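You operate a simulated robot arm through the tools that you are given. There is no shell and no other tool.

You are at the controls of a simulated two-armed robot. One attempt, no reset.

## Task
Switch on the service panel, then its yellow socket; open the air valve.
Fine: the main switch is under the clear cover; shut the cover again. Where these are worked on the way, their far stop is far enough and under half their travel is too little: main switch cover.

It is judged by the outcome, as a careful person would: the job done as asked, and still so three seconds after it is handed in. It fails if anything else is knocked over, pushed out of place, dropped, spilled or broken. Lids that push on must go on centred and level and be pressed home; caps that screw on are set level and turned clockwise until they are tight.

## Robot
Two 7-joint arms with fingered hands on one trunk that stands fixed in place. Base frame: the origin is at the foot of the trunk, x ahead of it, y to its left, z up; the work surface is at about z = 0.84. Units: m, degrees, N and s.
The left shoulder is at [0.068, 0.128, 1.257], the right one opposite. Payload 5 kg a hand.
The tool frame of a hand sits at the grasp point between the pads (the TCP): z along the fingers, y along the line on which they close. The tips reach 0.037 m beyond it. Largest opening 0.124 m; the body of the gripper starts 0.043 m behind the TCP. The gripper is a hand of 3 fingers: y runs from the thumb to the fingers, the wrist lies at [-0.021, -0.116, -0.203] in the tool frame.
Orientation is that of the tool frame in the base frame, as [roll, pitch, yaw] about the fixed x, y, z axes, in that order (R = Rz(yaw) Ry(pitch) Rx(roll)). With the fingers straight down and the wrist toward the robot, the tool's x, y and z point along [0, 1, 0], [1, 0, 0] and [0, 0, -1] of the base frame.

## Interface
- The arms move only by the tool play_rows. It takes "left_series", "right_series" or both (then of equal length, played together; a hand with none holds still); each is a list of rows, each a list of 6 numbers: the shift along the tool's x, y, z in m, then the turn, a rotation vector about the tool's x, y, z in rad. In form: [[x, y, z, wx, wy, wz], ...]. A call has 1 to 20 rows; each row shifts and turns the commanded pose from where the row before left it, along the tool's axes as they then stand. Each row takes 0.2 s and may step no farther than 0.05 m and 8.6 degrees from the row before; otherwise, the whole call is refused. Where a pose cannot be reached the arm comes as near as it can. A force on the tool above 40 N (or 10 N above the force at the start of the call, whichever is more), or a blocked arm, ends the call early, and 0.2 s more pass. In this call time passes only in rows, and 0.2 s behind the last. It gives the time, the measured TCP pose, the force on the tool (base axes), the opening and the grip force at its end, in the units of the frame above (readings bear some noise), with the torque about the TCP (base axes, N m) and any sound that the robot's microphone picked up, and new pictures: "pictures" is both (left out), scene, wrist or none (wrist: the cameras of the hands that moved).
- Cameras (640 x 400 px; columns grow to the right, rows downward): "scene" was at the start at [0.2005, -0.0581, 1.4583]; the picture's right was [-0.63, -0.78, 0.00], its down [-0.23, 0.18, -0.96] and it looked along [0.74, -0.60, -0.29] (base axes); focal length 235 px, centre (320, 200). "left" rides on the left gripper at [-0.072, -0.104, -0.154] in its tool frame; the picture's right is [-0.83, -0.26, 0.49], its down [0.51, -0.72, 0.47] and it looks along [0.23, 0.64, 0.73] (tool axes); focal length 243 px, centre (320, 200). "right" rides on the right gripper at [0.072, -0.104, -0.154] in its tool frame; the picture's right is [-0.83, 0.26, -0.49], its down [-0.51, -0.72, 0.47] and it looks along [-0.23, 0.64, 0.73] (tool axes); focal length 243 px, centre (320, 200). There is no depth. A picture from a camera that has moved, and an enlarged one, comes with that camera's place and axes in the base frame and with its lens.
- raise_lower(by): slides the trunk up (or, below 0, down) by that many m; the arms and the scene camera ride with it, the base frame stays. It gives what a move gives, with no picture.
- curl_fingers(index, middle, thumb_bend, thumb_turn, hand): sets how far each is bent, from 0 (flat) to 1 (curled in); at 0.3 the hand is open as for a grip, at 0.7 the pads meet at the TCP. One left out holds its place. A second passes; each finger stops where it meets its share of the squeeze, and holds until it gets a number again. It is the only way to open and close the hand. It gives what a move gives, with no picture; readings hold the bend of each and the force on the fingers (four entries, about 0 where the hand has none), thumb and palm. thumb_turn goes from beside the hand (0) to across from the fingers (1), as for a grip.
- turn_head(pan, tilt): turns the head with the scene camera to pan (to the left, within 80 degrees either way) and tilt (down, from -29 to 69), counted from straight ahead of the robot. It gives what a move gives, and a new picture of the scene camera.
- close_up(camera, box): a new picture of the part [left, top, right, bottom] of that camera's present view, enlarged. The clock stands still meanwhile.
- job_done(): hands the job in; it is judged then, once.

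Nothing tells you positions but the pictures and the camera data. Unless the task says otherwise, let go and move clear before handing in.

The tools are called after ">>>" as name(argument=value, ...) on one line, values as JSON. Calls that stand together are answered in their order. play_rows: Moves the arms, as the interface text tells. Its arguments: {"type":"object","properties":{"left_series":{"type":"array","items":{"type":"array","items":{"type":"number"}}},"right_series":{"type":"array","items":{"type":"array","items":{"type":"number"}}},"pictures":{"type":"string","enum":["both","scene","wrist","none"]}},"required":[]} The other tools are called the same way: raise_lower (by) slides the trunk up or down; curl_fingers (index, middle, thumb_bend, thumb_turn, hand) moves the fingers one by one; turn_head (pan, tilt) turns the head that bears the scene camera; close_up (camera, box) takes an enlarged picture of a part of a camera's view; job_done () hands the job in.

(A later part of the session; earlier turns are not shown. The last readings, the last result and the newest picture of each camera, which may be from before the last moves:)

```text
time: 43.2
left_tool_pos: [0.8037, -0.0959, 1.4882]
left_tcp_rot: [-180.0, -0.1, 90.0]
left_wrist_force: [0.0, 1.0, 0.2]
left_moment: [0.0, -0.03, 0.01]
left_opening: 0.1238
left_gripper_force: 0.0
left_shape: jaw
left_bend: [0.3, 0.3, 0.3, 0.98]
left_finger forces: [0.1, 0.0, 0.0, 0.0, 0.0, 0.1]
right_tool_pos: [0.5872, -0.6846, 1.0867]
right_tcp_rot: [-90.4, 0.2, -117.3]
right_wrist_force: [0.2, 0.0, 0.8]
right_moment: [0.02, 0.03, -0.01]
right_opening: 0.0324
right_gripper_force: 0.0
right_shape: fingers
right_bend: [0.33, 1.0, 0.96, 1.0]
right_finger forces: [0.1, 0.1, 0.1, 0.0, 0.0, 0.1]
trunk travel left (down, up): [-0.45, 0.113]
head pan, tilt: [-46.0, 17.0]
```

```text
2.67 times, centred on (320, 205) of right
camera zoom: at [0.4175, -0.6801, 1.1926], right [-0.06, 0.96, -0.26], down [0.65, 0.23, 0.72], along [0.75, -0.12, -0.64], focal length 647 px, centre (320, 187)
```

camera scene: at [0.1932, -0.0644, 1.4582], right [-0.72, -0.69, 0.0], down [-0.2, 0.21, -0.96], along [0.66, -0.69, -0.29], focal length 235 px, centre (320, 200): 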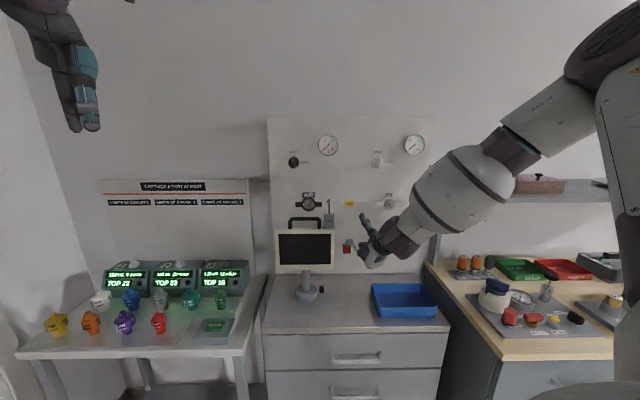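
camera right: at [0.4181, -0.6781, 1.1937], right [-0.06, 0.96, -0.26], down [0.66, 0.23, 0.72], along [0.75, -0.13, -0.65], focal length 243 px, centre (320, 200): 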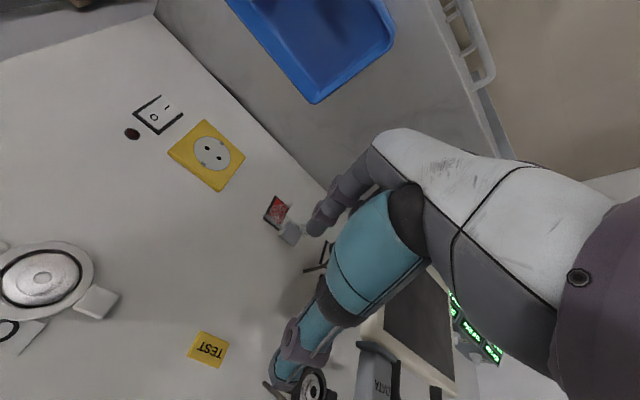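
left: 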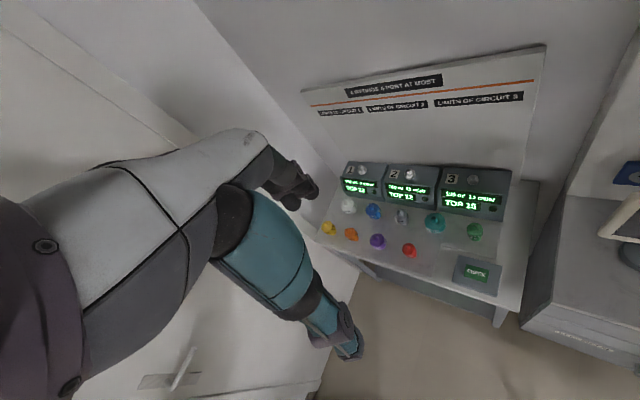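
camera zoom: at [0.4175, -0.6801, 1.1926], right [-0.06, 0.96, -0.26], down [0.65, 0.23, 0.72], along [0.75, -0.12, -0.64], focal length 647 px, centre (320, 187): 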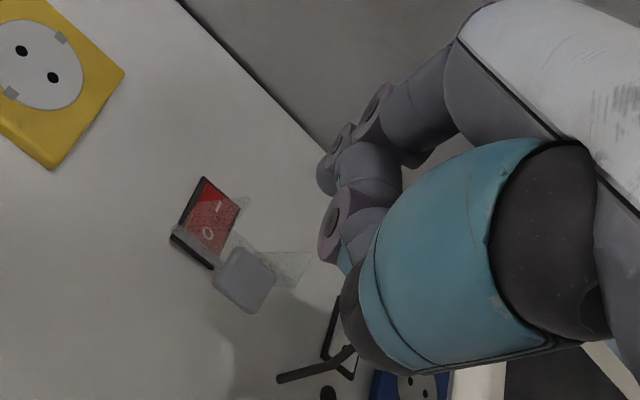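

The cover is still open. I'll raise the index tip above the tab, centred on it, before pushing it down along its arc.

>>> play_rows(right_series=[[0, -0.03, 0, 0, 0, 0], [0, -0.03, 0, 0, 0, 0], [-0.002, 0, 0.0233, 0, 0, 0], [-0.002, 0, 0.0233, 0, 0, 0], [-0.002, 0, 0.0233, 0, 0, 0]])

>>> close_up(camera="scene", box=[316, 200, 412, 260])

>>> close_up(camera="right", box=[200, 130, 440, 280])

```text
time: 44.4
left_tool_pos: [0.804, -0.0975, 1.4876]
left_tcp_rot: [-180.0, 0.0, 90.0]
left_wrist_force: [-0.2, 0.4, 0.4]
left_moment: [-0.03, -0.01, -0.03]
left_opening: 0.1236
left_gripper_force: 0.0
left_shape: jaw
left_bend: [0.3, 0.3, 0.3, 0.98]
left_finger forces: [0.0, 0.0, 0.1, 0.0, 0.0, 0.0]
right_tool_pos: [0.6528, -0.7115, 1.147]
right_tcp_rot: [-90.4, 0.2, -117.3]
right_wrist_force: [0.7, 0.2, 0.7]
right_moment: [-0.01, -0.01, 0.0]
right_opening: 0.032
right_gripper_force: 0.1
right_shape: fingers
right_bend: [0.33, 1.0, 0.96, 1.0]
right_finger forces: [0.0, 0.0, 0.1, 0.0, 0.0, 0.0]
trunk travel left (down, up): [-0.45, 0.113]
head pan, tilt: [-46.0, 17.0]
camera scene: at [0.1928, -0.0657, 1.4582], right [-0.72, -0.69, 0.0], down [-0.2, 0.21, -0.96], along [0.66, -0.69, -0.29], focal length 235 px, centre (320, 200)
camera right: at [0.4835, -0.7065, 1.2528], right [-0.06, 0.96, -0.26], down [0.65, 0.23, 0.72], along [0.75, -0.13, -0.65], focal length 243 px, centre (320, 200)
```

scene: 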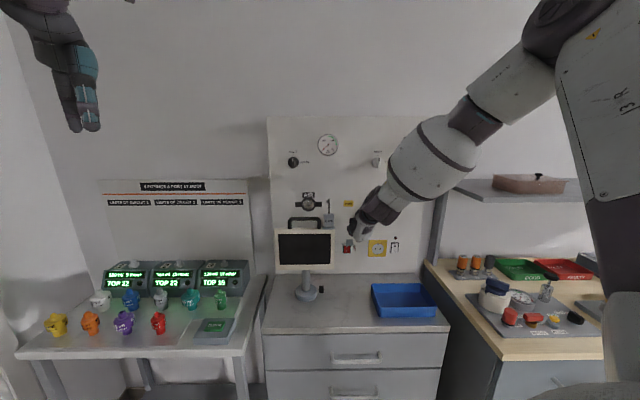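
right: 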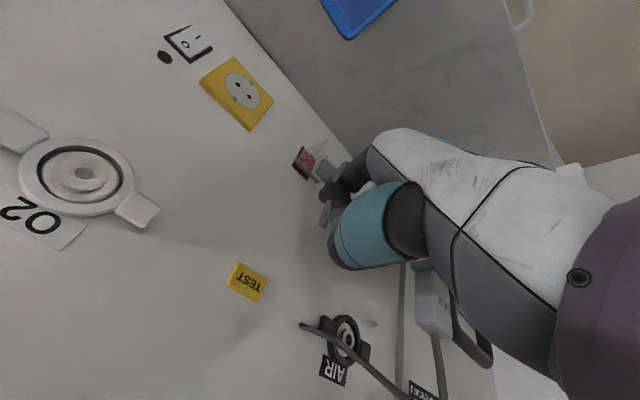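

```text
6.67 times, centred on (364, 230) of scene
camera zoom: at [0.1928, -0.0657, 1.4582], right [-0.72, -0.69, 0.0], down [-0.2, 0.21, -0.96], along [0.66, -0.69, -0.29], focal length 1564 px, centre (27, 0)
```

zoom: 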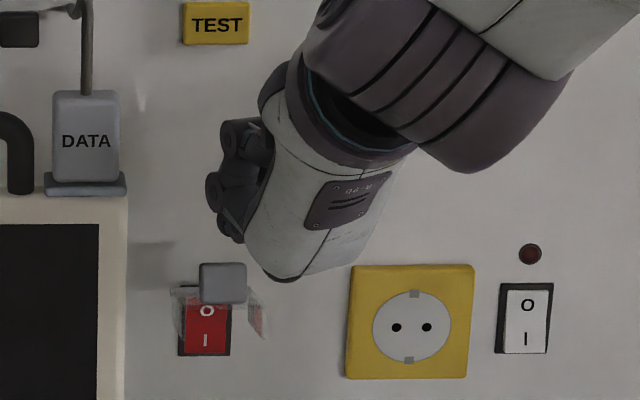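

```text
2.67 times, centred on (320, 205) of right
camera zoom: at [0.4835, -0.7065, 1.2528], right [-0.06, 0.96, -0.26], down [0.65, 0.23, 0.72], along [0.75, -0.13, -0.65], focal length 647 px, centre (320, 187)
```

zoom: 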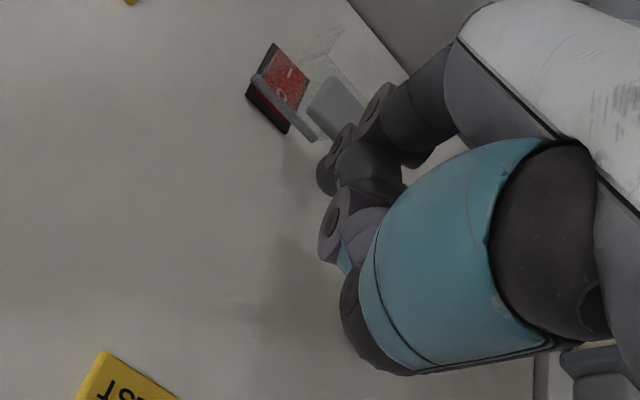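

The tip is just above the tab and aligned. Pushing the cover down now.

>>> play_rows(right_series=[[-0.0006, 0.022, -0.0019, 0, 0, 0], [-0.0006, 0.022, -0.0019, 0, 0, 0], [-0.0009, 0.0155, -0.0029, 0, 0, 0], [-0.0009, 0.0155, -0.0029, 0, 0, 0]])

>>> close_up(camera="scene", box=[316, 210, 412, 270])

>>> close_up(camera="right", box=[200, 130, 440, 280])

```text
time: 45.4
left_tool_pos: [0.8033, -0.097, 1.4887]
left_tcp_rot: [-180.0, 0.0, 90.0]
left_wrist_force: [0.1, -0.9, 0.9]
left_moment: [0.02, 0.02, 0.01]
left_opening: 0.1235
left_gripper_force: 0.0
left_shape: jaw
left_bend: [0.3, 0.3, 0.3, 0.98]
left_finger forces: [0.1, 0.0, 0.1, 0.0, 0.0, 0.1]
right_tool_pos: [0.6467, -0.7069, 1.0711]
right_tcp_rot: [-90.3, 0.2, -117.3]
right_wrist_force: [-0.2, -0.3, -0.2]
right_moment: [-0.01, 0.01, 0.02]
right_opening: 0.0326
right_gripper_force: 0.1
right_shape: fingers
right_bend: [0.33, 1.0, 0.96, 1.0]
right_finger forces: [0.1, 0.0, 0.1, 0.0, 0.0, 0.0]
trunk travel left (down, up): [-0.45, 0.113]
head pan, tilt: [-46.0, 17.0]
camera scene: at [0.193, -0.0675, 1.4581], right [-0.72, -0.69, 0.0], down [-0.2, 0.21, -0.96], along [0.66, -0.69, -0.29], focal length 235 px, centre (320, 200)
camera right: at [0.476, -0.701, 1.1765], right [-0.06, 0.97, -0.26], down [0.65, 0.23, 0.72], along [0.75, -0.12, -0.64], focal length 243 px, centre (320, 200)
```

scene: 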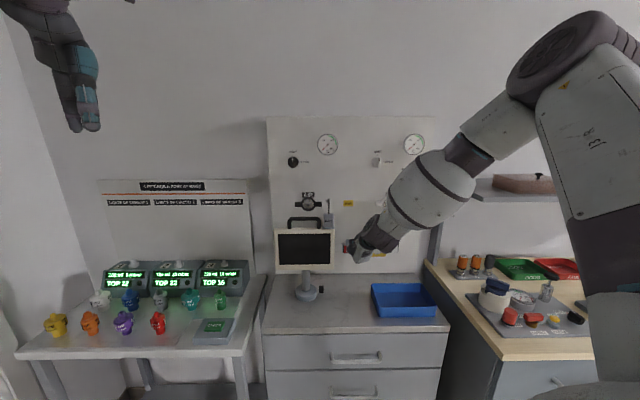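
right: 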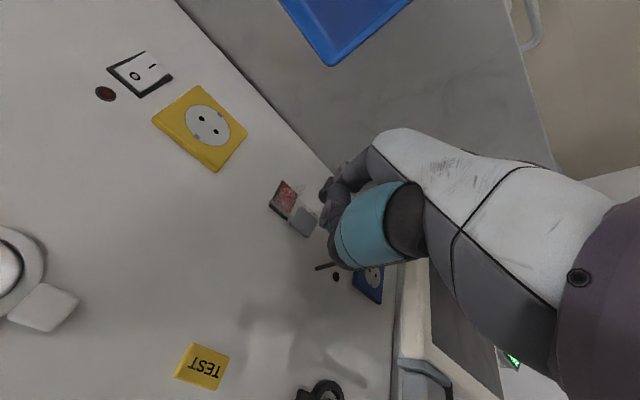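

```text
6.67 times, centred on (364, 240) of scene
camera zoom: at [0.193, -0.0675, 1.4581], right [-0.72, -0.69, 0.0], down [-0.2, 0.21, -0.96], along [0.66, -0.69, -0.29], focal length 1564 px, centre (27, -67)
```

zoom: 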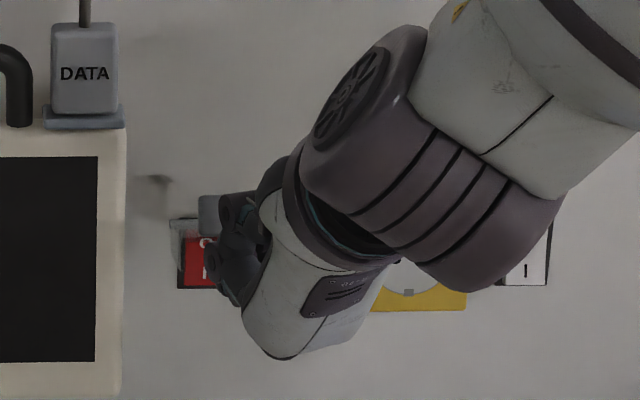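

```text
2.67 times, centred on (320, 205) of right
camera zoom: at [0.476, -0.701, 1.1765], right [-0.06, 0.97, -0.26], down [0.65, 0.23, 0.72], along [0.75, -0.12, -0.64], focal length 647 px, centre (320, 187)
```

zoom: 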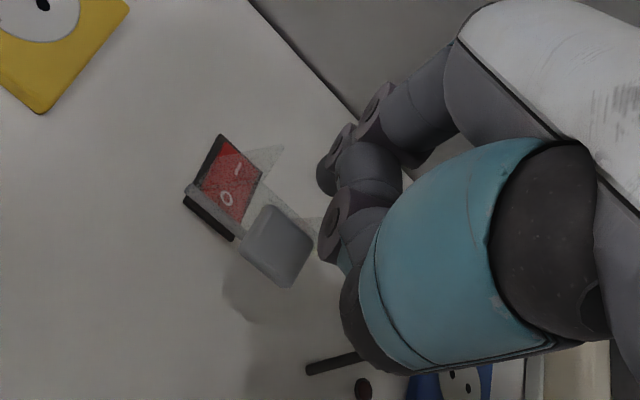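

The tip passed just outside the tab without touching it. I'll go back up, move about 2 cm closer to the wall, and come down again.

>>> play_rows(right_series=[[0.0015, -0.0375, 0.0048, 0, 0, 0], [0.0015, -0.0375, 0.0048, 0, 0, 0], [0.0053, 0, 0.0172, 0, 0, 0], [0.0, 0.02, 0, 0, 0, 0], [0.0, 0.016, 0, 0, 0, 0]])

>>> close_up(camera="scene", box=[316, 210, 412, 270])

>>> close_up(camera="right", box=[200, 130, 440, 280])

```text
time: 46.6
left_tool_pos: [0.8034, -0.0968, 1.4889]
left_tcp_rot: [180.0, 0.0, 90.0]
left_wrist_force: [0.3, -0.4, -1.0]
left_moment: [0.02, 0.04, 0.0]
left_opening: 0.1237
left_gripper_force: 0.0
left_shape: jaw
left_bend: [0.3, 0.3, 0.3, 0.98]
left_finger forces: [0.0, 0.0, 0.1, 0.0, 0.0, 0.1]
right_tool_pos: [0.6658, -0.7262, 1.1105]
right_tcp_rot: [-90.4, 0.2, -117.2]
right_wrist_force: [-0.3, 0.6, 0.4]
right_moment: [0.0, 0.03, -0.02]
right_opening: 0.0323
right_gripper_force: 0.1
right_shape: fingers
right_bend: [0.33, 1.0, 0.96, 1.0]
right_finger forces: [0.0, 0.1, 0.1, 0.0, 0.0, 0.1]
trunk travel left (down, up): [-0.45, 0.113]
head pan, tilt: [-46.0, 17.0]
camera scene: at [0.1921, -0.0665, 1.4583], right [-0.72, -0.69, 0.0], down [-0.2, 0.21, -0.96], along [0.66, -0.69, -0.29], focal length 235 px, centre (320, 200)
camera right: at [0.4958, -0.7206, 1.2159], right [-0.06, 0.96, -0.26], down [0.65, 0.23, 0.72], along [0.75, -0.13, -0.64], focal length 243 px, centre (320, 200)
```

scene: 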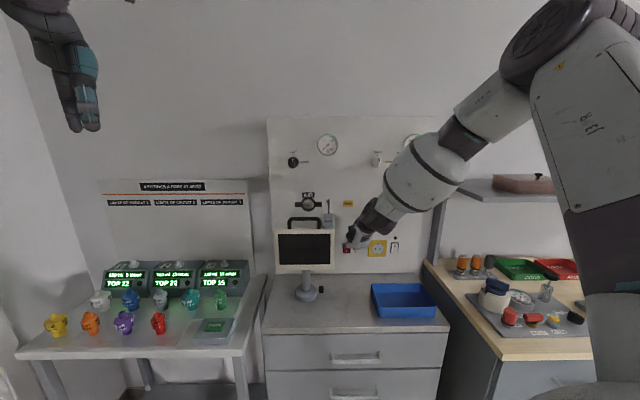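
right: 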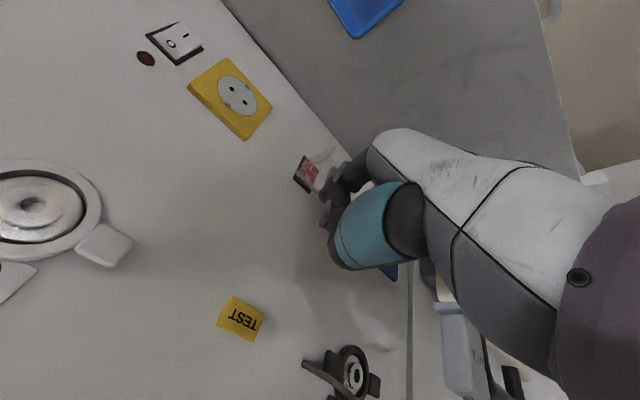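

```text
6.67 times, centred on (364, 240) of scene
camera zoom: at [0.1921, -0.0665, 1.4583], right [-0.72, -0.69, 0.0], down [-0.2, 0.21, -0.96], along [0.66, -0.69, -0.29], focal length 1564 px, centre (27, -67)
```

zoom: 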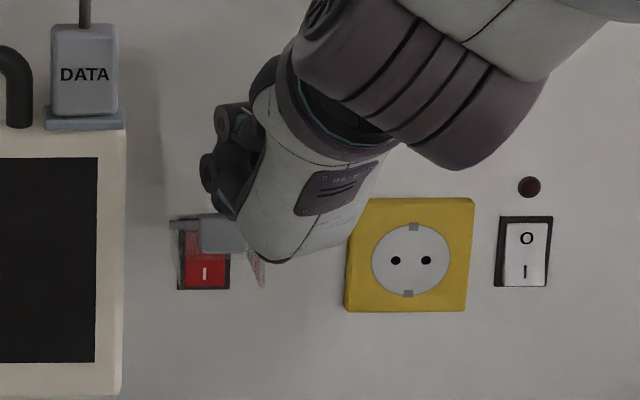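

```text
2.67 times, centred on (320, 205) of right
camera zoom: at [0.4958, -0.7206, 1.2159], right [-0.06, 0.96, -0.26], down [0.65, 0.23, 0.72], along [0.75, -0.13, -0.64], focal length 647 px, centre (320, 187)
```

zoom: 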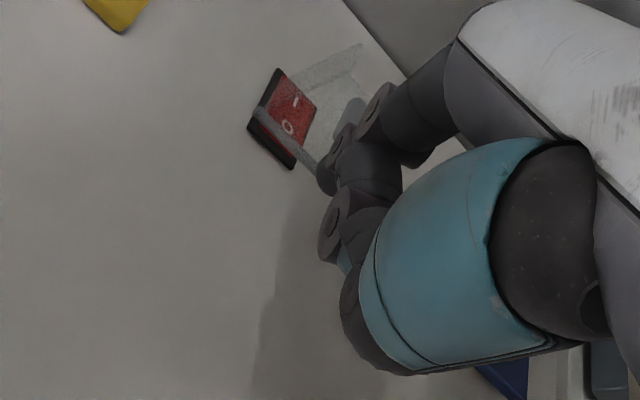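

The tip is now over the cover's face. Continuing down.

>>> play_rows(right_series=[[0.0, 0.012, 0, 0, 0, 0], [0.0, 0.012, 0, 0, 0, 0], [0.0, 0.012, 0, 0, 0, 0]])

>>> close_up(camera="scene", box=[316, 210, 412, 270])

>>> close_up(camera="right", box=[200, 130, 440, 280])

```text
time: 47.4
left_tool_pos: [0.8048, -0.0963, 1.4872]
left_tcp_rot: [-179.9, 0.1, 90.0]
left_wrist_force: [0.0, 0.0, -0.4]
left_moment: [0.04, 0.01, 0.0]
left_opening: 0.1236
left_gripper_force: 0.0
left_shape: jaw
left_bend: [0.3, 0.3, 0.3, 0.98]
left_finger forces: [0.0, 0.1, 0.0, 0.0, 0.0, 0.1]
right_tool_pos: [0.6646, -0.7244, 1.0735]
right_tcp_rot: [-90.4, 0.2, -117.2]
right_wrist_force: [0.8, -0.7, -1.2]
right_moment: [0.01, -0.02, -0.01]
right_opening: 0.0324
right_gripper_force: 0.1
right_shape: fingers
right_bend: [0.33, 1.0, 0.96, 1.0]
right_finger forces: [0.1, 0.0, 0.0, 0.0, 0.1, 0.0]
trunk travel left (down, up): [-0.45, 0.113]
head pan, tilt: [-46.0, 17.0]
camera scene: at [0.1929, -0.067, 1.4581], right [-0.72, -0.69, 0.0], down [-0.2, 0.21, -0.96], along [0.66, -0.69, -0.29], focal length 235 px, centre (320, 200)
camera right: at [0.4958, -0.72, 1.1795], right [-0.06, 0.96, -0.26], down [0.65, 0.23, 0.72], along [0.75, -0.13, -0.64], focal length 243 px, centre (320, 200)
```

scene: 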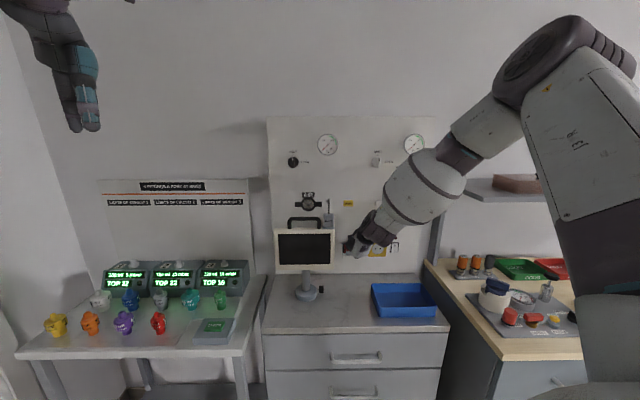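
right: 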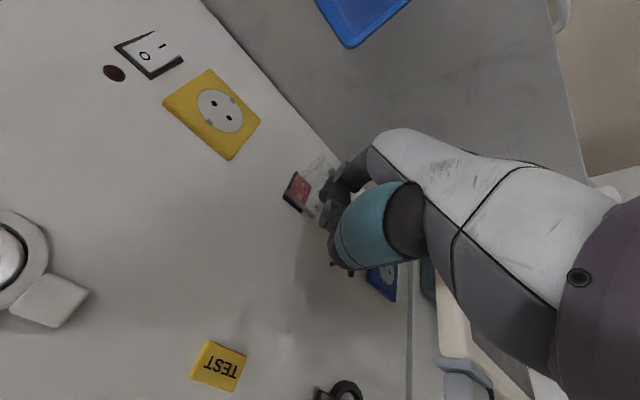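

```text
6.67 times, centred on (364, 240) of scene
camera zoom: at [0.1929, -0.067, 1.4581], right [-0.72, -0.69, 0.0], down [-0.2, 0.21, -0.96], along [0.66, -0.69, -0.29], focal length 1564 px, centre (27, -67)
```

zoom: 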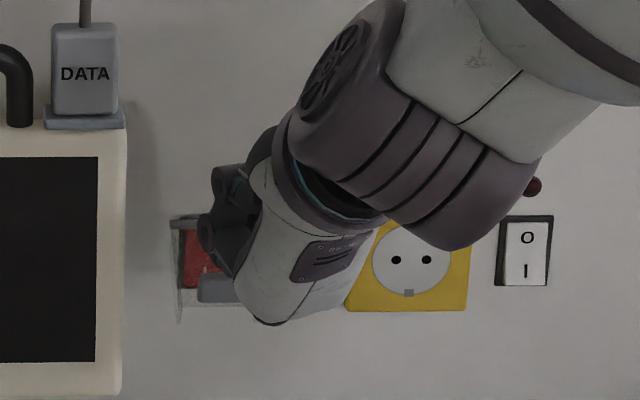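

```text
2.67 times, centred on (320, 205) of right
camera zoom: at [0.4958, -0.72, 1.1795], right [-0.06, 0.96, -0.26], down [0.65, 0.23, 0.72], along [0.75, -0.13, -0.64], focal length 647 px, centre (320, 187)
```

zoom: 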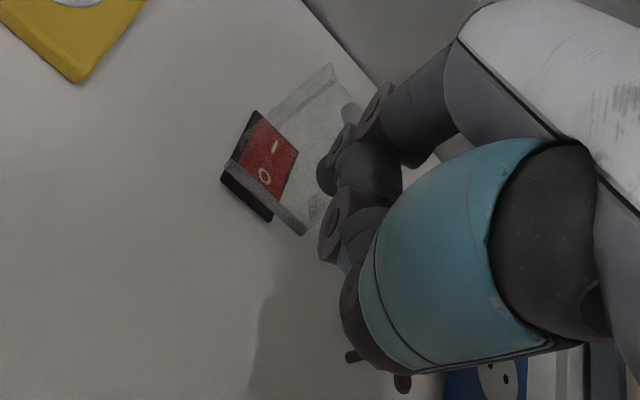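

The cover is closing (about 65–70°). Continuing down, then inward.

>>> play_rows(right_series=[[0.0, 0.012, 0, 0, 0, 0], [0.0, 0.012, 0, 0, 0, 0], [0.0, 0.012, 0, 0, 0, 0]])

>>> close_up(camera="scene", box=[316, 210, 412, 270])

>>> close_up(camera="right", box=[200, 130, 440, 280])

```text
time: 48.2
left_tool_pos: [0.8048, -0.0986, 1.4875]
left_tcp_rot: [-180.0, 0.0, 90.0]
left_wrist_force: [0.0, 0.3, 0.7]
left_moment: [0.0, 0.0, -0.01]
left_opening: 0.1239
left_gripper_force: 0.1
left_shape: jaw
left_bend: [0.3, 0.3, 0.3, 0.98]
left_finger forces: [0.0, 0.0, 0.0, 0.1, 0.1, 0.0]
right_tool_pos: [0.6646, -0.7255, 1.0379]
right_tcp_rot: [-90.3, 0.2, -117.2]
right_wrist_force: [-0.5, 0.0, 0.5]
right_moment: [-0.01, 0.01, 0.0]
right_opening: 0.0321
right_gripper_force: 0.0
right_shape: fingers
right_bend: [0.33, 1.0, 0.96, 1.0]
right_finger forces: [0.0, 0.1, 0.0, 0.0, 0.0, 0.1]
trunk travel left (down, up): [-0.45, 0.113]
head pan, tilt: [-46.0, 17.0]
camera scene: at [0.1927, -0.0669, 1.4582], right [-0.72, -0.69, 0.0], down [-0.2, 0.21, -0.96], along [0.66, -0.69, -0.29], focal length 235 px, centre (320, 200)
camera right: at [0.4963, -0.7196, 1.1436], right [-0.06, 0.96, -0.26], down [0.65, 0.23, 0.72], along [0.75, -0.12, -0.64], focal length 243 px, centre (320, 200)
```

scene: 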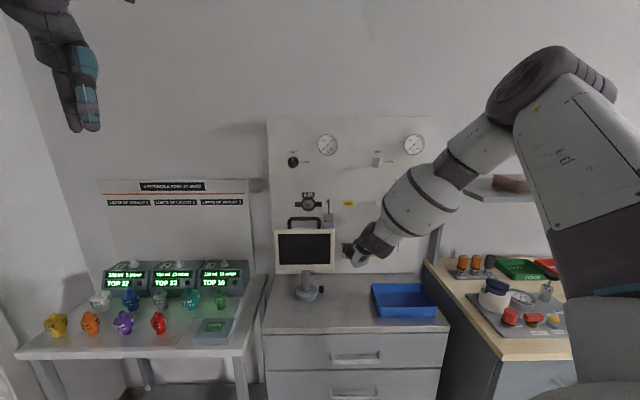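
right: 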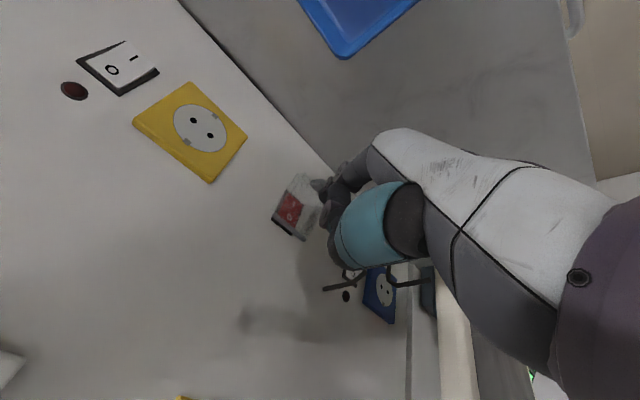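

```text
6.67 times, centred on (364, 240) of scene
camera zoom: at [0.1927, -0.0669, 1.4582], right [-0.72, -0.69, 0.0], down [-0.2, 0.21, -0.96], along [0.66, -0.69, -0.29], focal length 1564 px, centre (27, -67)
```

zoom: 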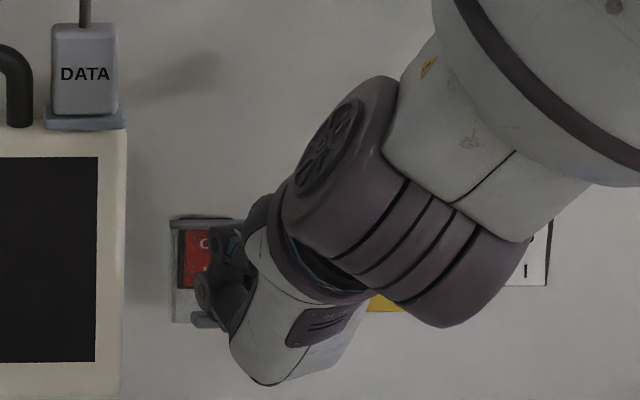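

```text
2.67 times, centred on (320, 205) of right
camera zoom: at [0.4963, -0.7196, 1.1436], right [-0.06, 0.96, -0.26], down [0.65, 0.23, 0.72], along [0.75, -0.12, -0.64], focal length 647 px, centre (320, 187)
```

zoom: 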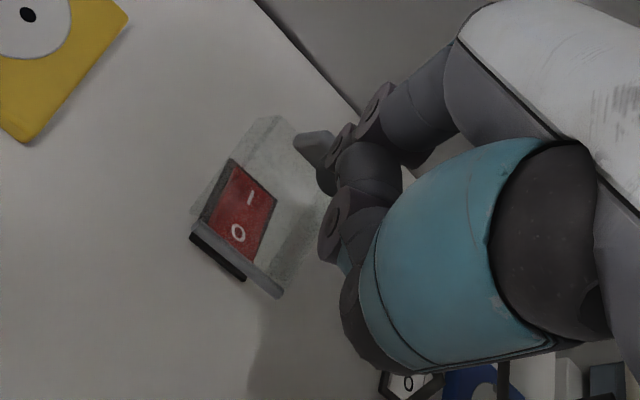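

About 30° left. Now pushing inward and slightly down to shut it.

>>> play_rows(right_series=[[0.00175, 0.004, 0.00574, 0, 0, 0], [0.00175, 0.004, 0.00574, 0, 0, 0], [0.00175, 0.003, 0.00574, 0, 0, 0]])

>>> close_up(camera="right", box=[200, 130, 440, 280])

```text
time: 49.0
left_tool_pos: [0.8039, -0.0976, 1.4881]
left_tcp_rot: [-180.0, 0.1, 90.0]
left_wrist_force: [0.0, 0.3, 0.1]
left_moment: [0.01, -0.01, -0.02]
left_opening: 0.1236
left_gripper_force: 0.1
left_shape: jaw
left_bend: [0.3, 0.3, 0.3, 0.98]
left_finger forces: [0.0, 0.0, 0.0, 0.0, 0.1, 0.0]
right_tool_pos: [0.6776, -0.7368, 1.0267]
right_tcp_rot: [-90.4, 0.2, -117.3]
right_wrist_force: [0.3, -0.2, 0.7]
right_moment: [0.0, 0.0, -0.02]
right_opening: 0.0321
right_gripper_force: 0.3
right_shape: fingers
right_bend: [0.33, 1.0, 0.96, 1.0]
right_finger forces: [0.2, 0.0, 0.0, 0.0, 0.0, 0.1]
trunk travel left (down, up): [-0.45, 0.113]
head pan, tilt: [-46.0, 17.0]
camera scene: at [0.1927, -0.0667, 1.4582], right [-0.72, -0.69, 0.0], down [-0.2, 0.21, -0.96], along [0.66, -0.69, -0.29], focal length 235 px, centre (320, 200)
camera right: at [0.5079, -0.732, 1.1328], right [-0.06, 0.96, -0.26], down [0.65, 0.23, 0.72], along [0.75, -0.12, -0.64], focal length 243 px, centre (320, 200)
```

scene: 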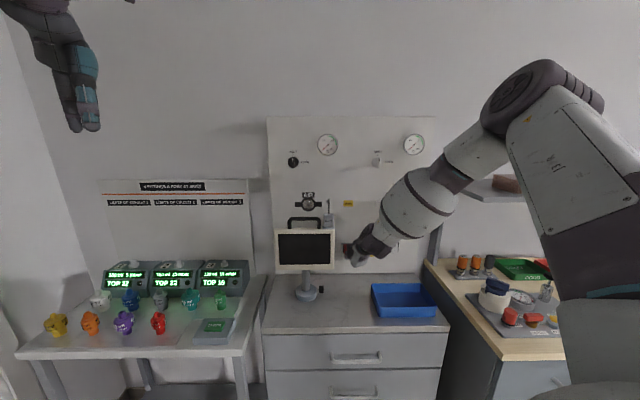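
right: 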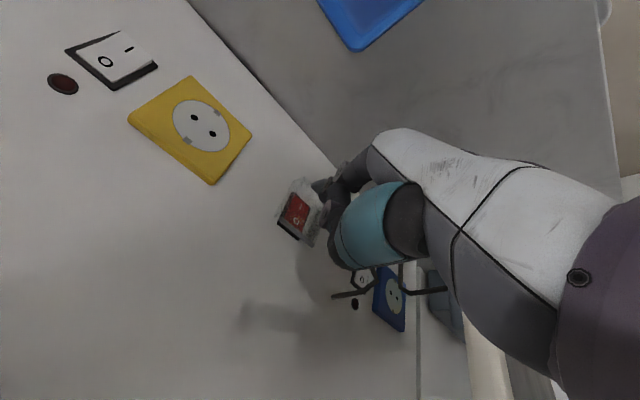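

```text
2.67 times, centred on (320, 205) of right
camera zoom: at [0.5079, -0.732, 1.1328], right [-0.06, 0.96, -0.26], down [0.65, 0.23, 0.72], along [0.75, -0.12, -0.64], focal length 647 px, centre (320, 187)
```

zoom: 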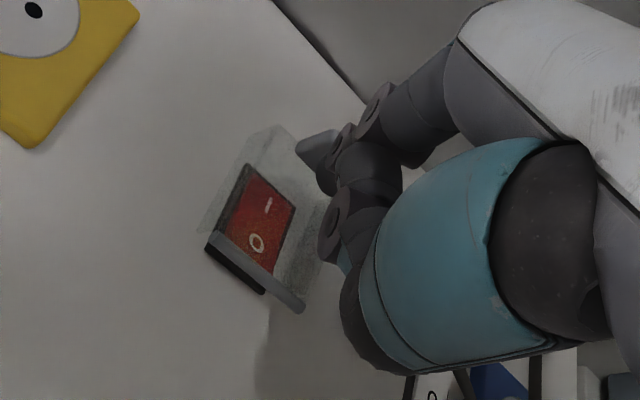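

Nearly shut; a little further inward until it seats.

>>> play_rows(right_series=[[0.00146, 0.002, 0.0048, 0, 0, 0], [0.00146, 0.001, 0.0048, 0, 0, 0], [0.00117, 0, 0.0038, 0, 0, 0]])

>>> close_up(camera="right", box=[200, 130, 440, 280])

```text
time: 49.8
left_tool_pos: [0.8044, -0.0968, 1.488]
left_tcp_rot: [180.0, -0.1, 90.1]
left_wrist_force: [1.2, 0.0, 0.0]
left_moment: [0.02, -0.01, -0.03]
left_opening: 0.1235
left_gripper_force: 0.0
left_shape: jaw
left_bend: [0.3, 0.3, 0.3, 0.98]
left_finger forces: [0.1, 0.0, 0.0, 0.1, 0.0, 0.0]
right_tool_pos: [0.6866, -0.7463, 1.0238]
right_tcp_rot: [-90.4, 0.2, -117.1]
right_wrist_force: [-0.2, -0.4, 0.2]
right_moment: [0.01, -0.02, -0.01]
right_opening: 0.0321
right_gripper_force: 0.0
right_shape: fingers
right_bend: [0.33, 1.0, 0.96, 1.0]
right_finger forces: [0.1, 0.1, 0.0, 0.2, 0.0, 0.0]
trunk travel left (down, up): [-0.45, 0.113]
head pan, tilt: [-46.0, 17.0]
camera scene: at [0.1927, -0.0666, 1.4582], right [-0.72, -0.69, 0.0], down [-0.2, 0.21, -0.96], along [0.66, -0.69, -0.29], focal length 235 px, centre (320, 200)
camera right: at [0.5176, -0.7413, 1.13], right [-0.06, 0.96, -0.26], down [0.65, 0.23, 0.72], along [0.75, -0.13, -0.64], focal length 243 px, centre (320, 200)
```

scene: 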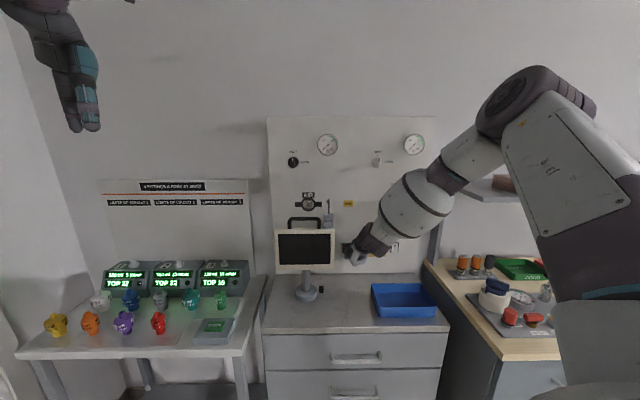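
right: 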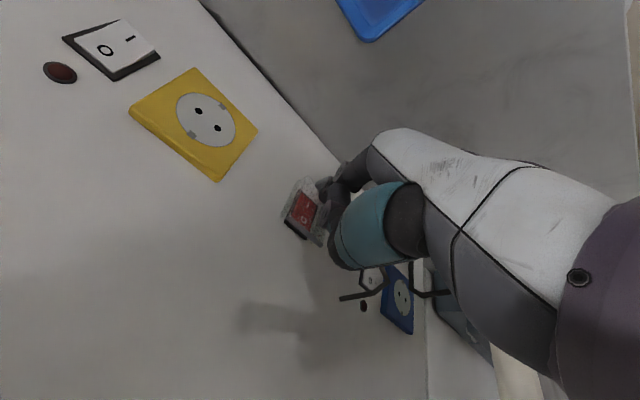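

```text
2.67 times, centred on (320, 205) of right
camera zoom: at [0.5176, -0.7413, 1.13], right [-0.06, 0.96, -0.26], down [0.65, 0.23, 0.72], along [0.75, -0.13, -0.64], focal length 647 px, centre (320, 187)
```

zoom: 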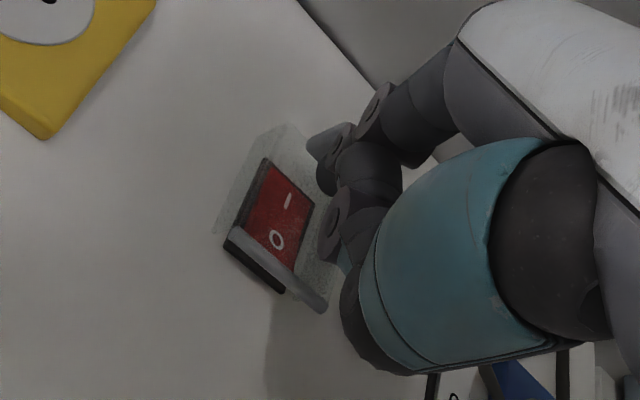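

Still no resistance. A bit further.

>>> play_rows(right_series=[[0.00117, 0, 0.0038, 0, 0, 0], [0.00117, 0, 0.0038, 0, 0, 0], [0.00117, 0, 0.0038, 0, 0, 0]])

>>> close_up(camera="right", box=[260, 150, 380, 225])

>>> close_up(camera="scene", box=[324, 225, 388, 265])

```text
time: 50.6
left_tool_pos: [0.8, -0.0939, 1.4896]
left_tcp_rot: [179.9, 0.1, 90.1]
left_wrist_force: [-0.3, 0.6, -0.3]
left_moment: [0.0, 0.01, 0.02]
left_opening: 0.1236
left_gripper_force: 0.0
left_shape: jaw
left_bend: [0.3, 0.3, 0.3, 0.98]
left_finger forces: [0.0, 0.0, 0.0, 0.0, 0.1, 0.1]
right_tool_pos: [0.6935, -0.7546, 1.0267]
right_tcp_rot: [-90.3, 0.2, -117.3]
right_wrist_force: [-18.1, 11.8, 6.0]
right_moment: [0.76, 1.22, -0.21]
right_opening: 0.0336
right_gripper_force: 11.3
right_shape: fingers
right_bend: [0.32, 1.0, 0.96, 1.0]
right_finger forces: [23.2, 0.0, 0.1, 0.0, 0.1, 0.1]
trunk travel left (down, up): [-0.45, 0.113]
head pan, tilt: [-46.0, 17.0]
camera scene: at [0.1895, -0.0643, 1.4588], right [-0.72, -0.69, 0.0], down [-0.2, 0.21, -0.96], along [0.67, -0.69, -0.29], focal length 235 px, centre (320, 200)
camera right: at [0.5241, -0.7484, 1.1315], right [-0.06, 0.96, -0.26], down [0.65, 0.23, 0.72], along [0.75, -0.12, -0.64], focal length 243 px, centre (320, 200)
```

scene: 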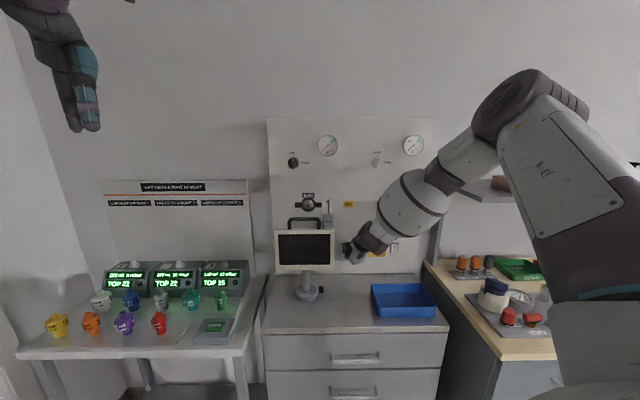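
right: 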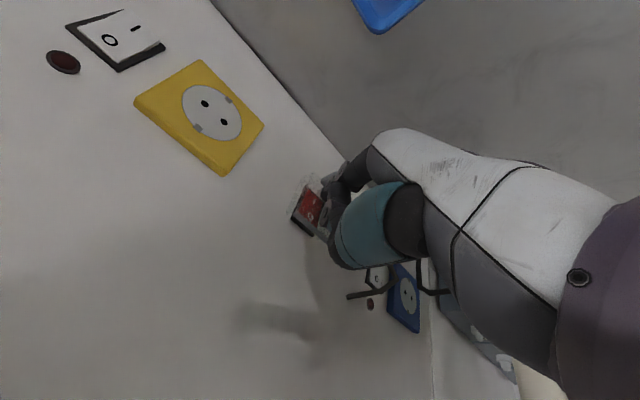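

```text
5.33 times, centred on (320, 188) of right
camera zoom: at [0.5241, -0.7484, 1.1315], right [-0.06, 0.96, -0.26], down [0.65, 0.23, 0.72], along [0.75, -0.12, -0.64], focal length 1294 px, centre (320, 267)
```

zoom: 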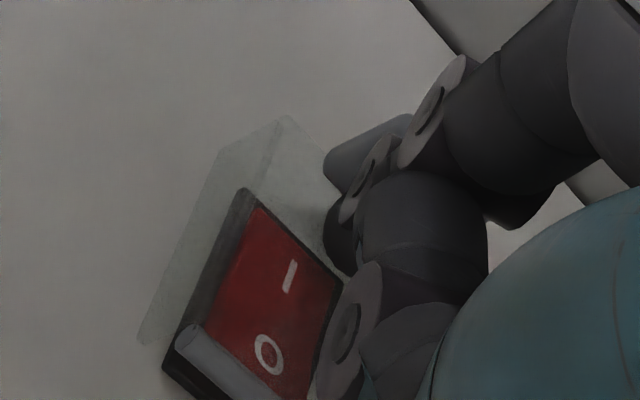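

```text
10.00 times, centred on (356, 245) of scene
camera zoom: at [0.1895, -0.0643, 1.4588], right [-0.72, -0.69, 0.0], down [-0.2, 0.21, -0.96], along [0.67, -0.69, -0.29], focal length 2347 px, centre (-40, -250)
```

zoom: 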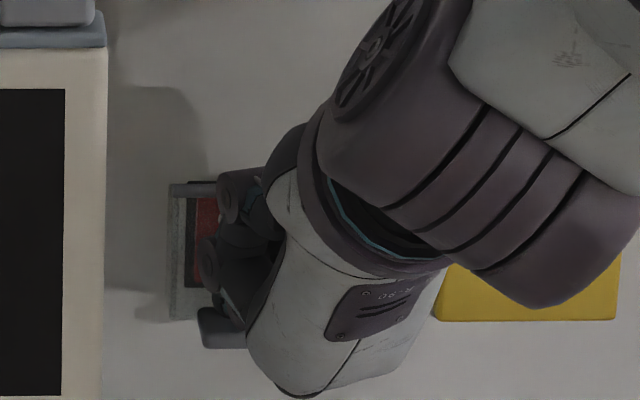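

The cover is seated (23 N reaction). I'll back off straight and verify the closed cover.

>>> play_rows(right_series=[[-0.0058, 0, -0.0191, 0, 0, 0], [-0.0102, 0, -0.0335, 0, 0, 0], [0.02, 0, -0.03, 0, 0, 0], [0.03, 0, -0.02, 0, 0, 0]])

>>> close_up(camera="scene", box=[324, 230, 372, 260])

>>> close_up(camera="right", box=[200, 130, 360, 230])

```text
time: 51.6
left_tool_pos: [0.8008, -0.0972, 1.4885]
left_tcp_rot: [179.9, -0.1, 90.0]
left_wrist_force: [-0.1, -0.9, 0.0]
left_moment: [0.02, 0.0, -0.02]
left_opening: 0.1234
left_gripper_force: 0.1
left_shape: jaw
left_bend: [0.3, 0.3, 0.3, 0.98]
left_finger forces: [0.0, 0.0, 0.0, 0.0, 0.0, 0.0]
right_tool_pos: [0.5881, -0.7402, 1.0243]
right_tcp_rot: [-90.4, 0.3, -117.3]
right_wrist_force: [0.3, -0.5, 0.1]
right_moment: [0.0, -0.01, 0.02]
right_opening: 0.0329
right_gripper_force: 0.0
right_shape: fingers
right_bend: [0.33, 1.0, 0.96, 1.0]
right_finger forces: [0.0, 0.0, 0.0, 0.0, 0.1, 0.0]
trunk travel left (down, up): [-0.45, 0.113]
head pan, tilt: [-46.0, 17.0]
camera scene: at [0.1914, -0.0679, 1.4583], right [-0.72, -0.7, 0.0], down [-0.2, 0.21, -0.96], along [0.67, -0.69, -0.29], focal length 235 px, centre (320, 200)
camera right: at [0.4189, -0.7353, 1.1302], right [-0.06, 0.97, -0.25], down [0.65, 0.23, 0.72], along [0.75, -0.12, -0.64], focal length 243 px, centre (320, 200)
```

scene: 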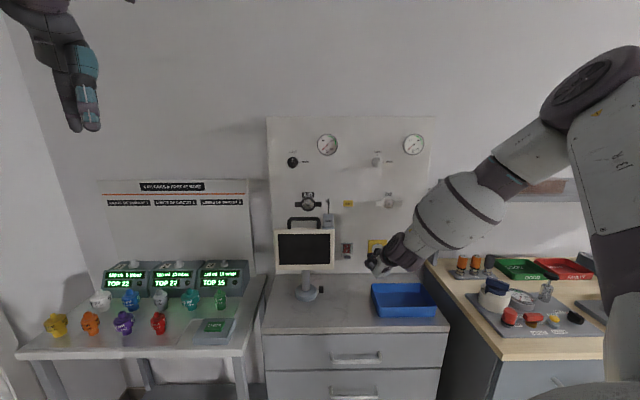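
right: 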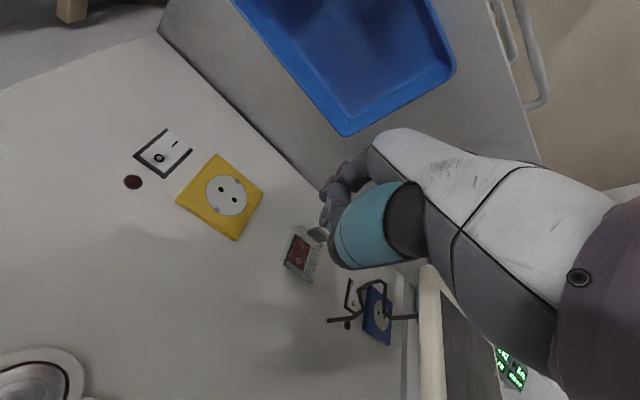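

```text
13.33 times, centred on (348, 245) of scene
camera zoom: at [0.1914, -0.0679, 1.4583], right [-0.72, -0.7, 0.0], down [-0.2, 0.21, -0.96], along [0.67, -0.69, -0.29], focal length 3129 px, centre (-53, -400)
```

zoom: 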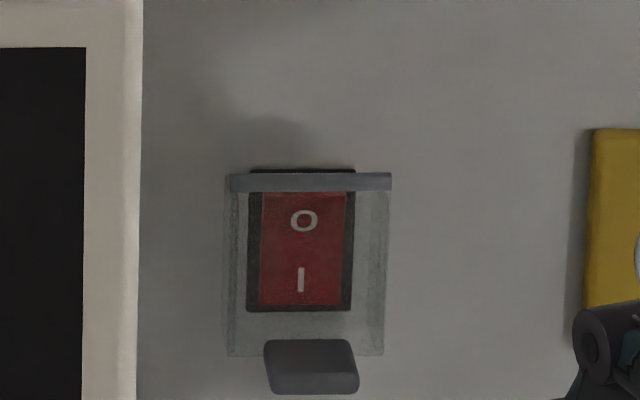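

```text
4.00 times, centred on (280, 180) of right
camera zoom: at [0.4189, -0.7353, 1.1302], right [-0.06, 0.97, -0.25], down [0.65, 0.23, 0.72], along [0.75, -0.12, -0.64], focal length 970 px, centre (480, 280)
```

zoom: 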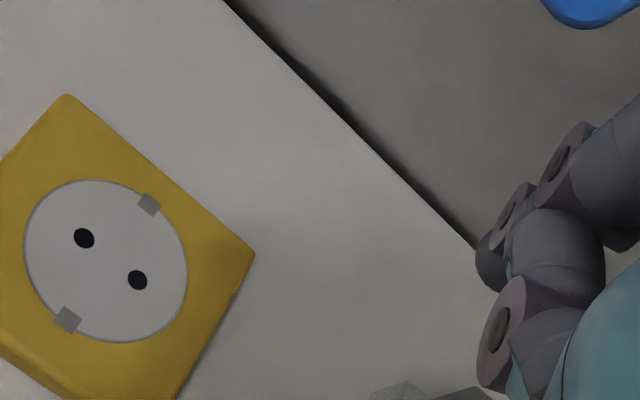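

The cover is shut and the main rocker is on. Now the socket rocker, whose lower end is at about L=0.2535, D≈1.06, Z≈0.960: I'll square the hand, slide right and pitch up 20° so only the index tip leads.

>>> play_rows(right_series=[[0, 0, 0, 0, 0.148, 0], [0, 0, 0, 0, 0.148, 0], [0.042, 0, 0, 0, 0, 0], [0.042, 0, 0, 0, 0, 0], [0.042, 0, 0, 0, 0, 0], [0, 0, 0, 0.117, 0, 0], [0, 0, 0, 0.117, 0, 0], [0, 0, 0, 0.117, 0, 0]])

>>> close_up(camera="scene", box=[360, 220, 456, 280])

>>> close_up(camera="right", box=[180, 120, 420, 270])

```text
time: 53.4
left_tool_pos: [0.8036, -0.0981, 1.4879]
left_tcp_rot: [-179.9, 0.0, 90.1]
left_wrist_force: [0.6, -0.7, 0.0]
left_moment: [0.0, 0.03, 0.0]
left_opening: 0.1237
left_gripper_force: 0.1
left_shape: jaw
left_bend: [0.3, 0.3, 0.3, 0.98]
left_finger forces: [0.1, 0.1, 0.0, 0.0, 0.1, 0.0]
right_tool_pos: [0.5023, -0.8307, 1.0238]
right_tcp_rot: [-70.3, 0.0, -134.2]
right_wrist_force: [-0.1, 0.5, 0.4]
right_moment: [-0.05, 0.02, -0.01]
right_opening: 0.0329
right_gripper_force: 0.0
right_shape: fingers
right_bend: [0.33, 1.0, 0.96, 1.0]
right_finger forces: [0.0, 0.1, 0.1, 0.0, 0.0, 0.0]
trunk travel left (down, up): [-0.45, 0.113]
head pan, tilt: [-46.0, 17.0]
camera scene: at [0.193, -0.0673, 1.4581], right [-0.72, -0.69, 0.0], down [-0.2, 0.21, -0.96], along [0.66, -0.69, -0.29], focal length 235 px, centre (320, 200)
camera right: at [0.3217, -0.7576, 1.0708], right [0.31, 0.86, -0.41], down [0.5, 0.22, 0.84], along [0.81, -0.46, -0.36], focal length 243 px, centre (320, 200)
```

scene: 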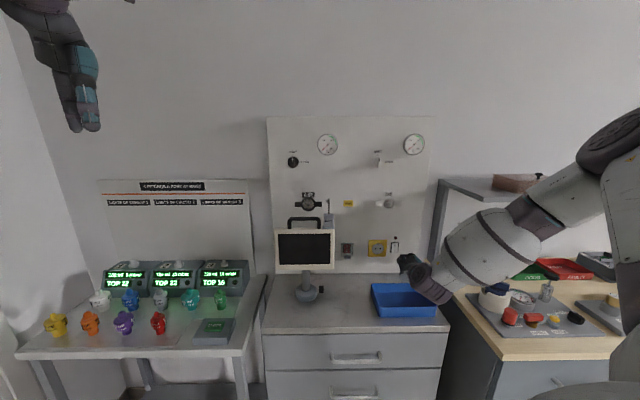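
right: 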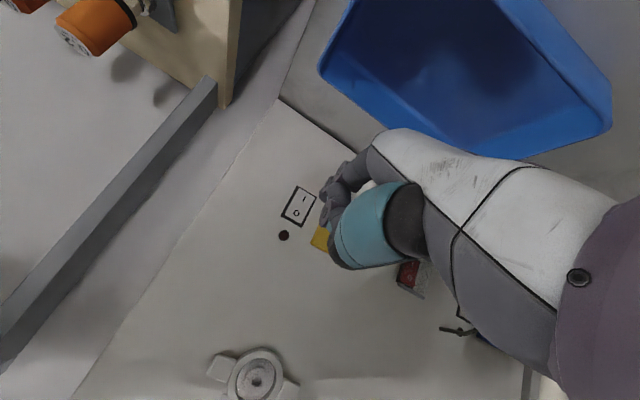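

```text
6.67 times, centred on (408, 250) of scene
camera zoom: at [0.193, -0.0673, 1.4581], right [-0.72, -0.69, 0.0], down [-0.2, 0.21, -0.96], along [0.66, -0.69, -0.29], focal length 1564 px, centre (-267, -133)
```

zoom: 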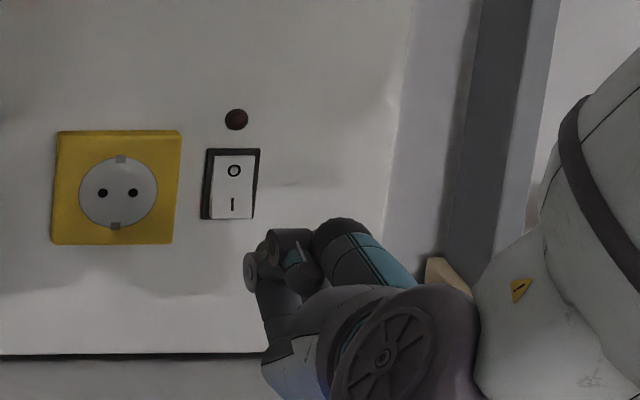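

```text
2.67 times, centred on (300, 195) of right
camera zoom: at [0.3217, -0.7576, 1.0708], right [0.31, 0.86, -0.41], down [0.5, 0.22, 0.84], along [0.81, -0.46, -0.36], focal length 647 px, centre (373, 213)
```

zoom: 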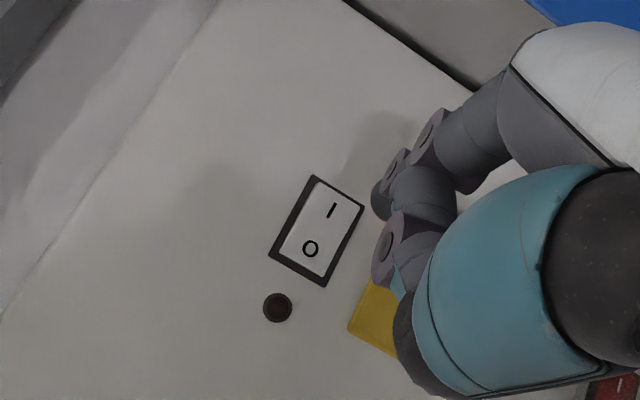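

The index tip is about 1 cm high and 5 cm from the rocker's "I" end. Aligning and approaching.

>>> play_rows(right_series=[[0.0015, 0.0112, 0.0146, 0, 0, 0], [0.0015, 0.0112, 0.0146, 0, 0, 0]])

>>> close_up(camera="scene", box=[376, 230, 424, 260])

>>> close_up(camera="right", box=[260, 150, 380, 225])

```text
time: 54.0
left_tool_pos: [0.8033, -0.0987, 1.486]
left_tcp_rot: [-179.9, -0.1, 90.0]
left_wrist_force: [0.0, 0.5, -0.3]
left_moment: [0.0, 0.01, 0.03]
left_opening: 0.1234
left_gripper_force: 0.0
left_shape: jaw
left_bend: [0.3, 0.3, 0.3, 0.98]
left_finger forces: [0.1, 0.0, 0.1, 0.0, 0.0, 0.0]
right_tool_pos: [0.5245, -0.8579, 1.0123]
right_tcp_rot: [-70.3, 0.1, -134.3]
right_wrist_force: [-0.5, -0.1, 0.7]
right_moment: [0.01, 0.02, -0.01]
right_opening: 0.0327
right_gripper_force: 0.1
right_shape: fingers
right_bend: [0.33, 1.0, 0.96, 1.0]
right_finger forces: [0.0, 0.0, 0.0, 0.0, 0.0, 0.0]
trunk travel left (down, up): [-0.45, 0.113]
head pan, tilt: [-46.0, 17.0]
camera scene: at [0.1934, -0.0679, 1.458], right [-0.72, -0.69, 0.0], down [-0.2, 0.21, -0.96], along [0.66, -0.69, -0.29], focal length 235 px, centre (320, 200)
camera right: at [0.3449, -0.7842, 1.0594], right [0.31, 0.86, -0.41], down [0.5, 0.22, 0.84], along [0.81, -0.46, -0.36], focal length 243 px, centre (320, 200)
```

scene: 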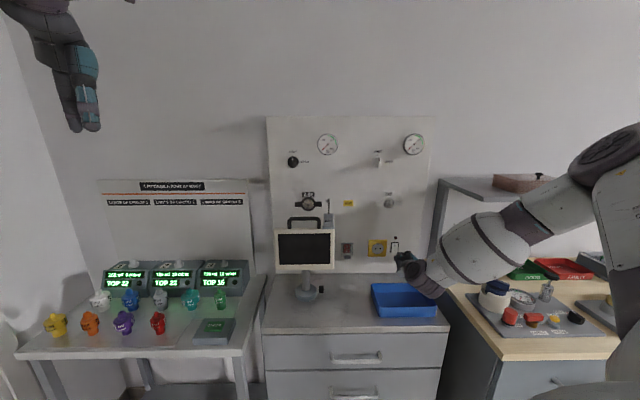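
right: 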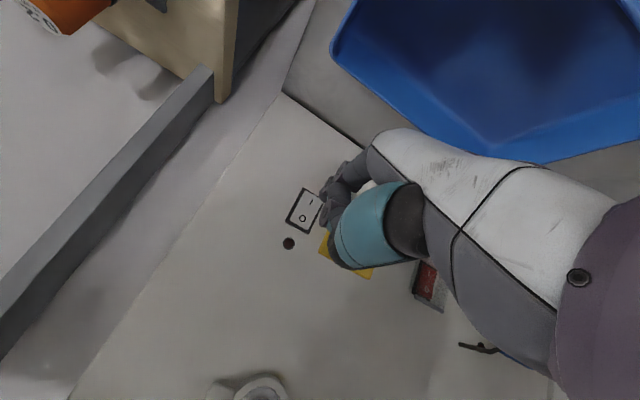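

```text
13.33 times, centred on (400, 245) of scene
camera zoom: at [0.1934, -0.0679, 1.458], right [-0.72, -0.69, 0.0], down [-0.2, 0.21, -0.96], along [0.66, -0.69, -0.29], focal length 3129 px, centre (-747, -400)
```

zoom: 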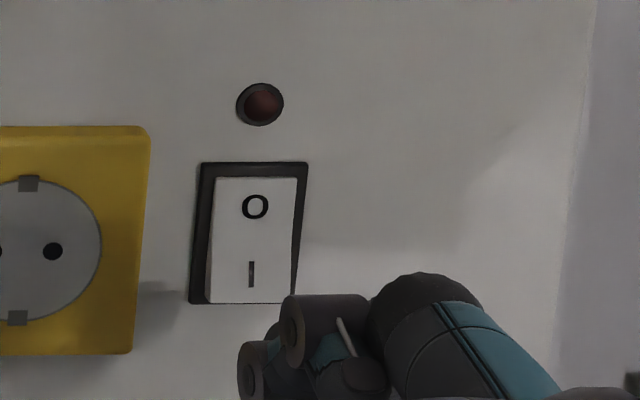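

```text
5.33 times, centred on (320, 188) of right
camera zoom: at [0.3449, -0.7842, 1.0594], right [0.31, 0.86, -0.41], down [0.5, 0.22, 0.84], along [0.81, -0.46, -0.36], focal length 1294 px, centre (320, 267)
```

zoom: 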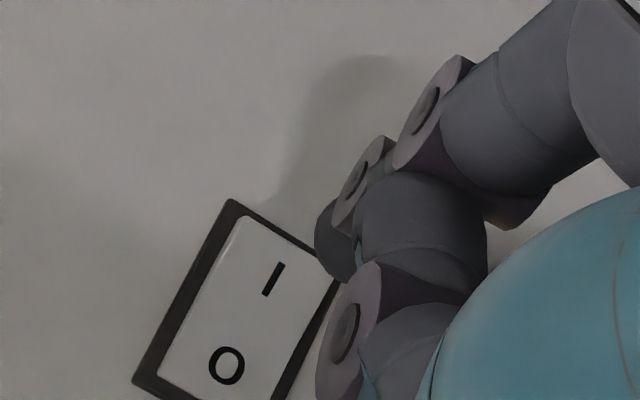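

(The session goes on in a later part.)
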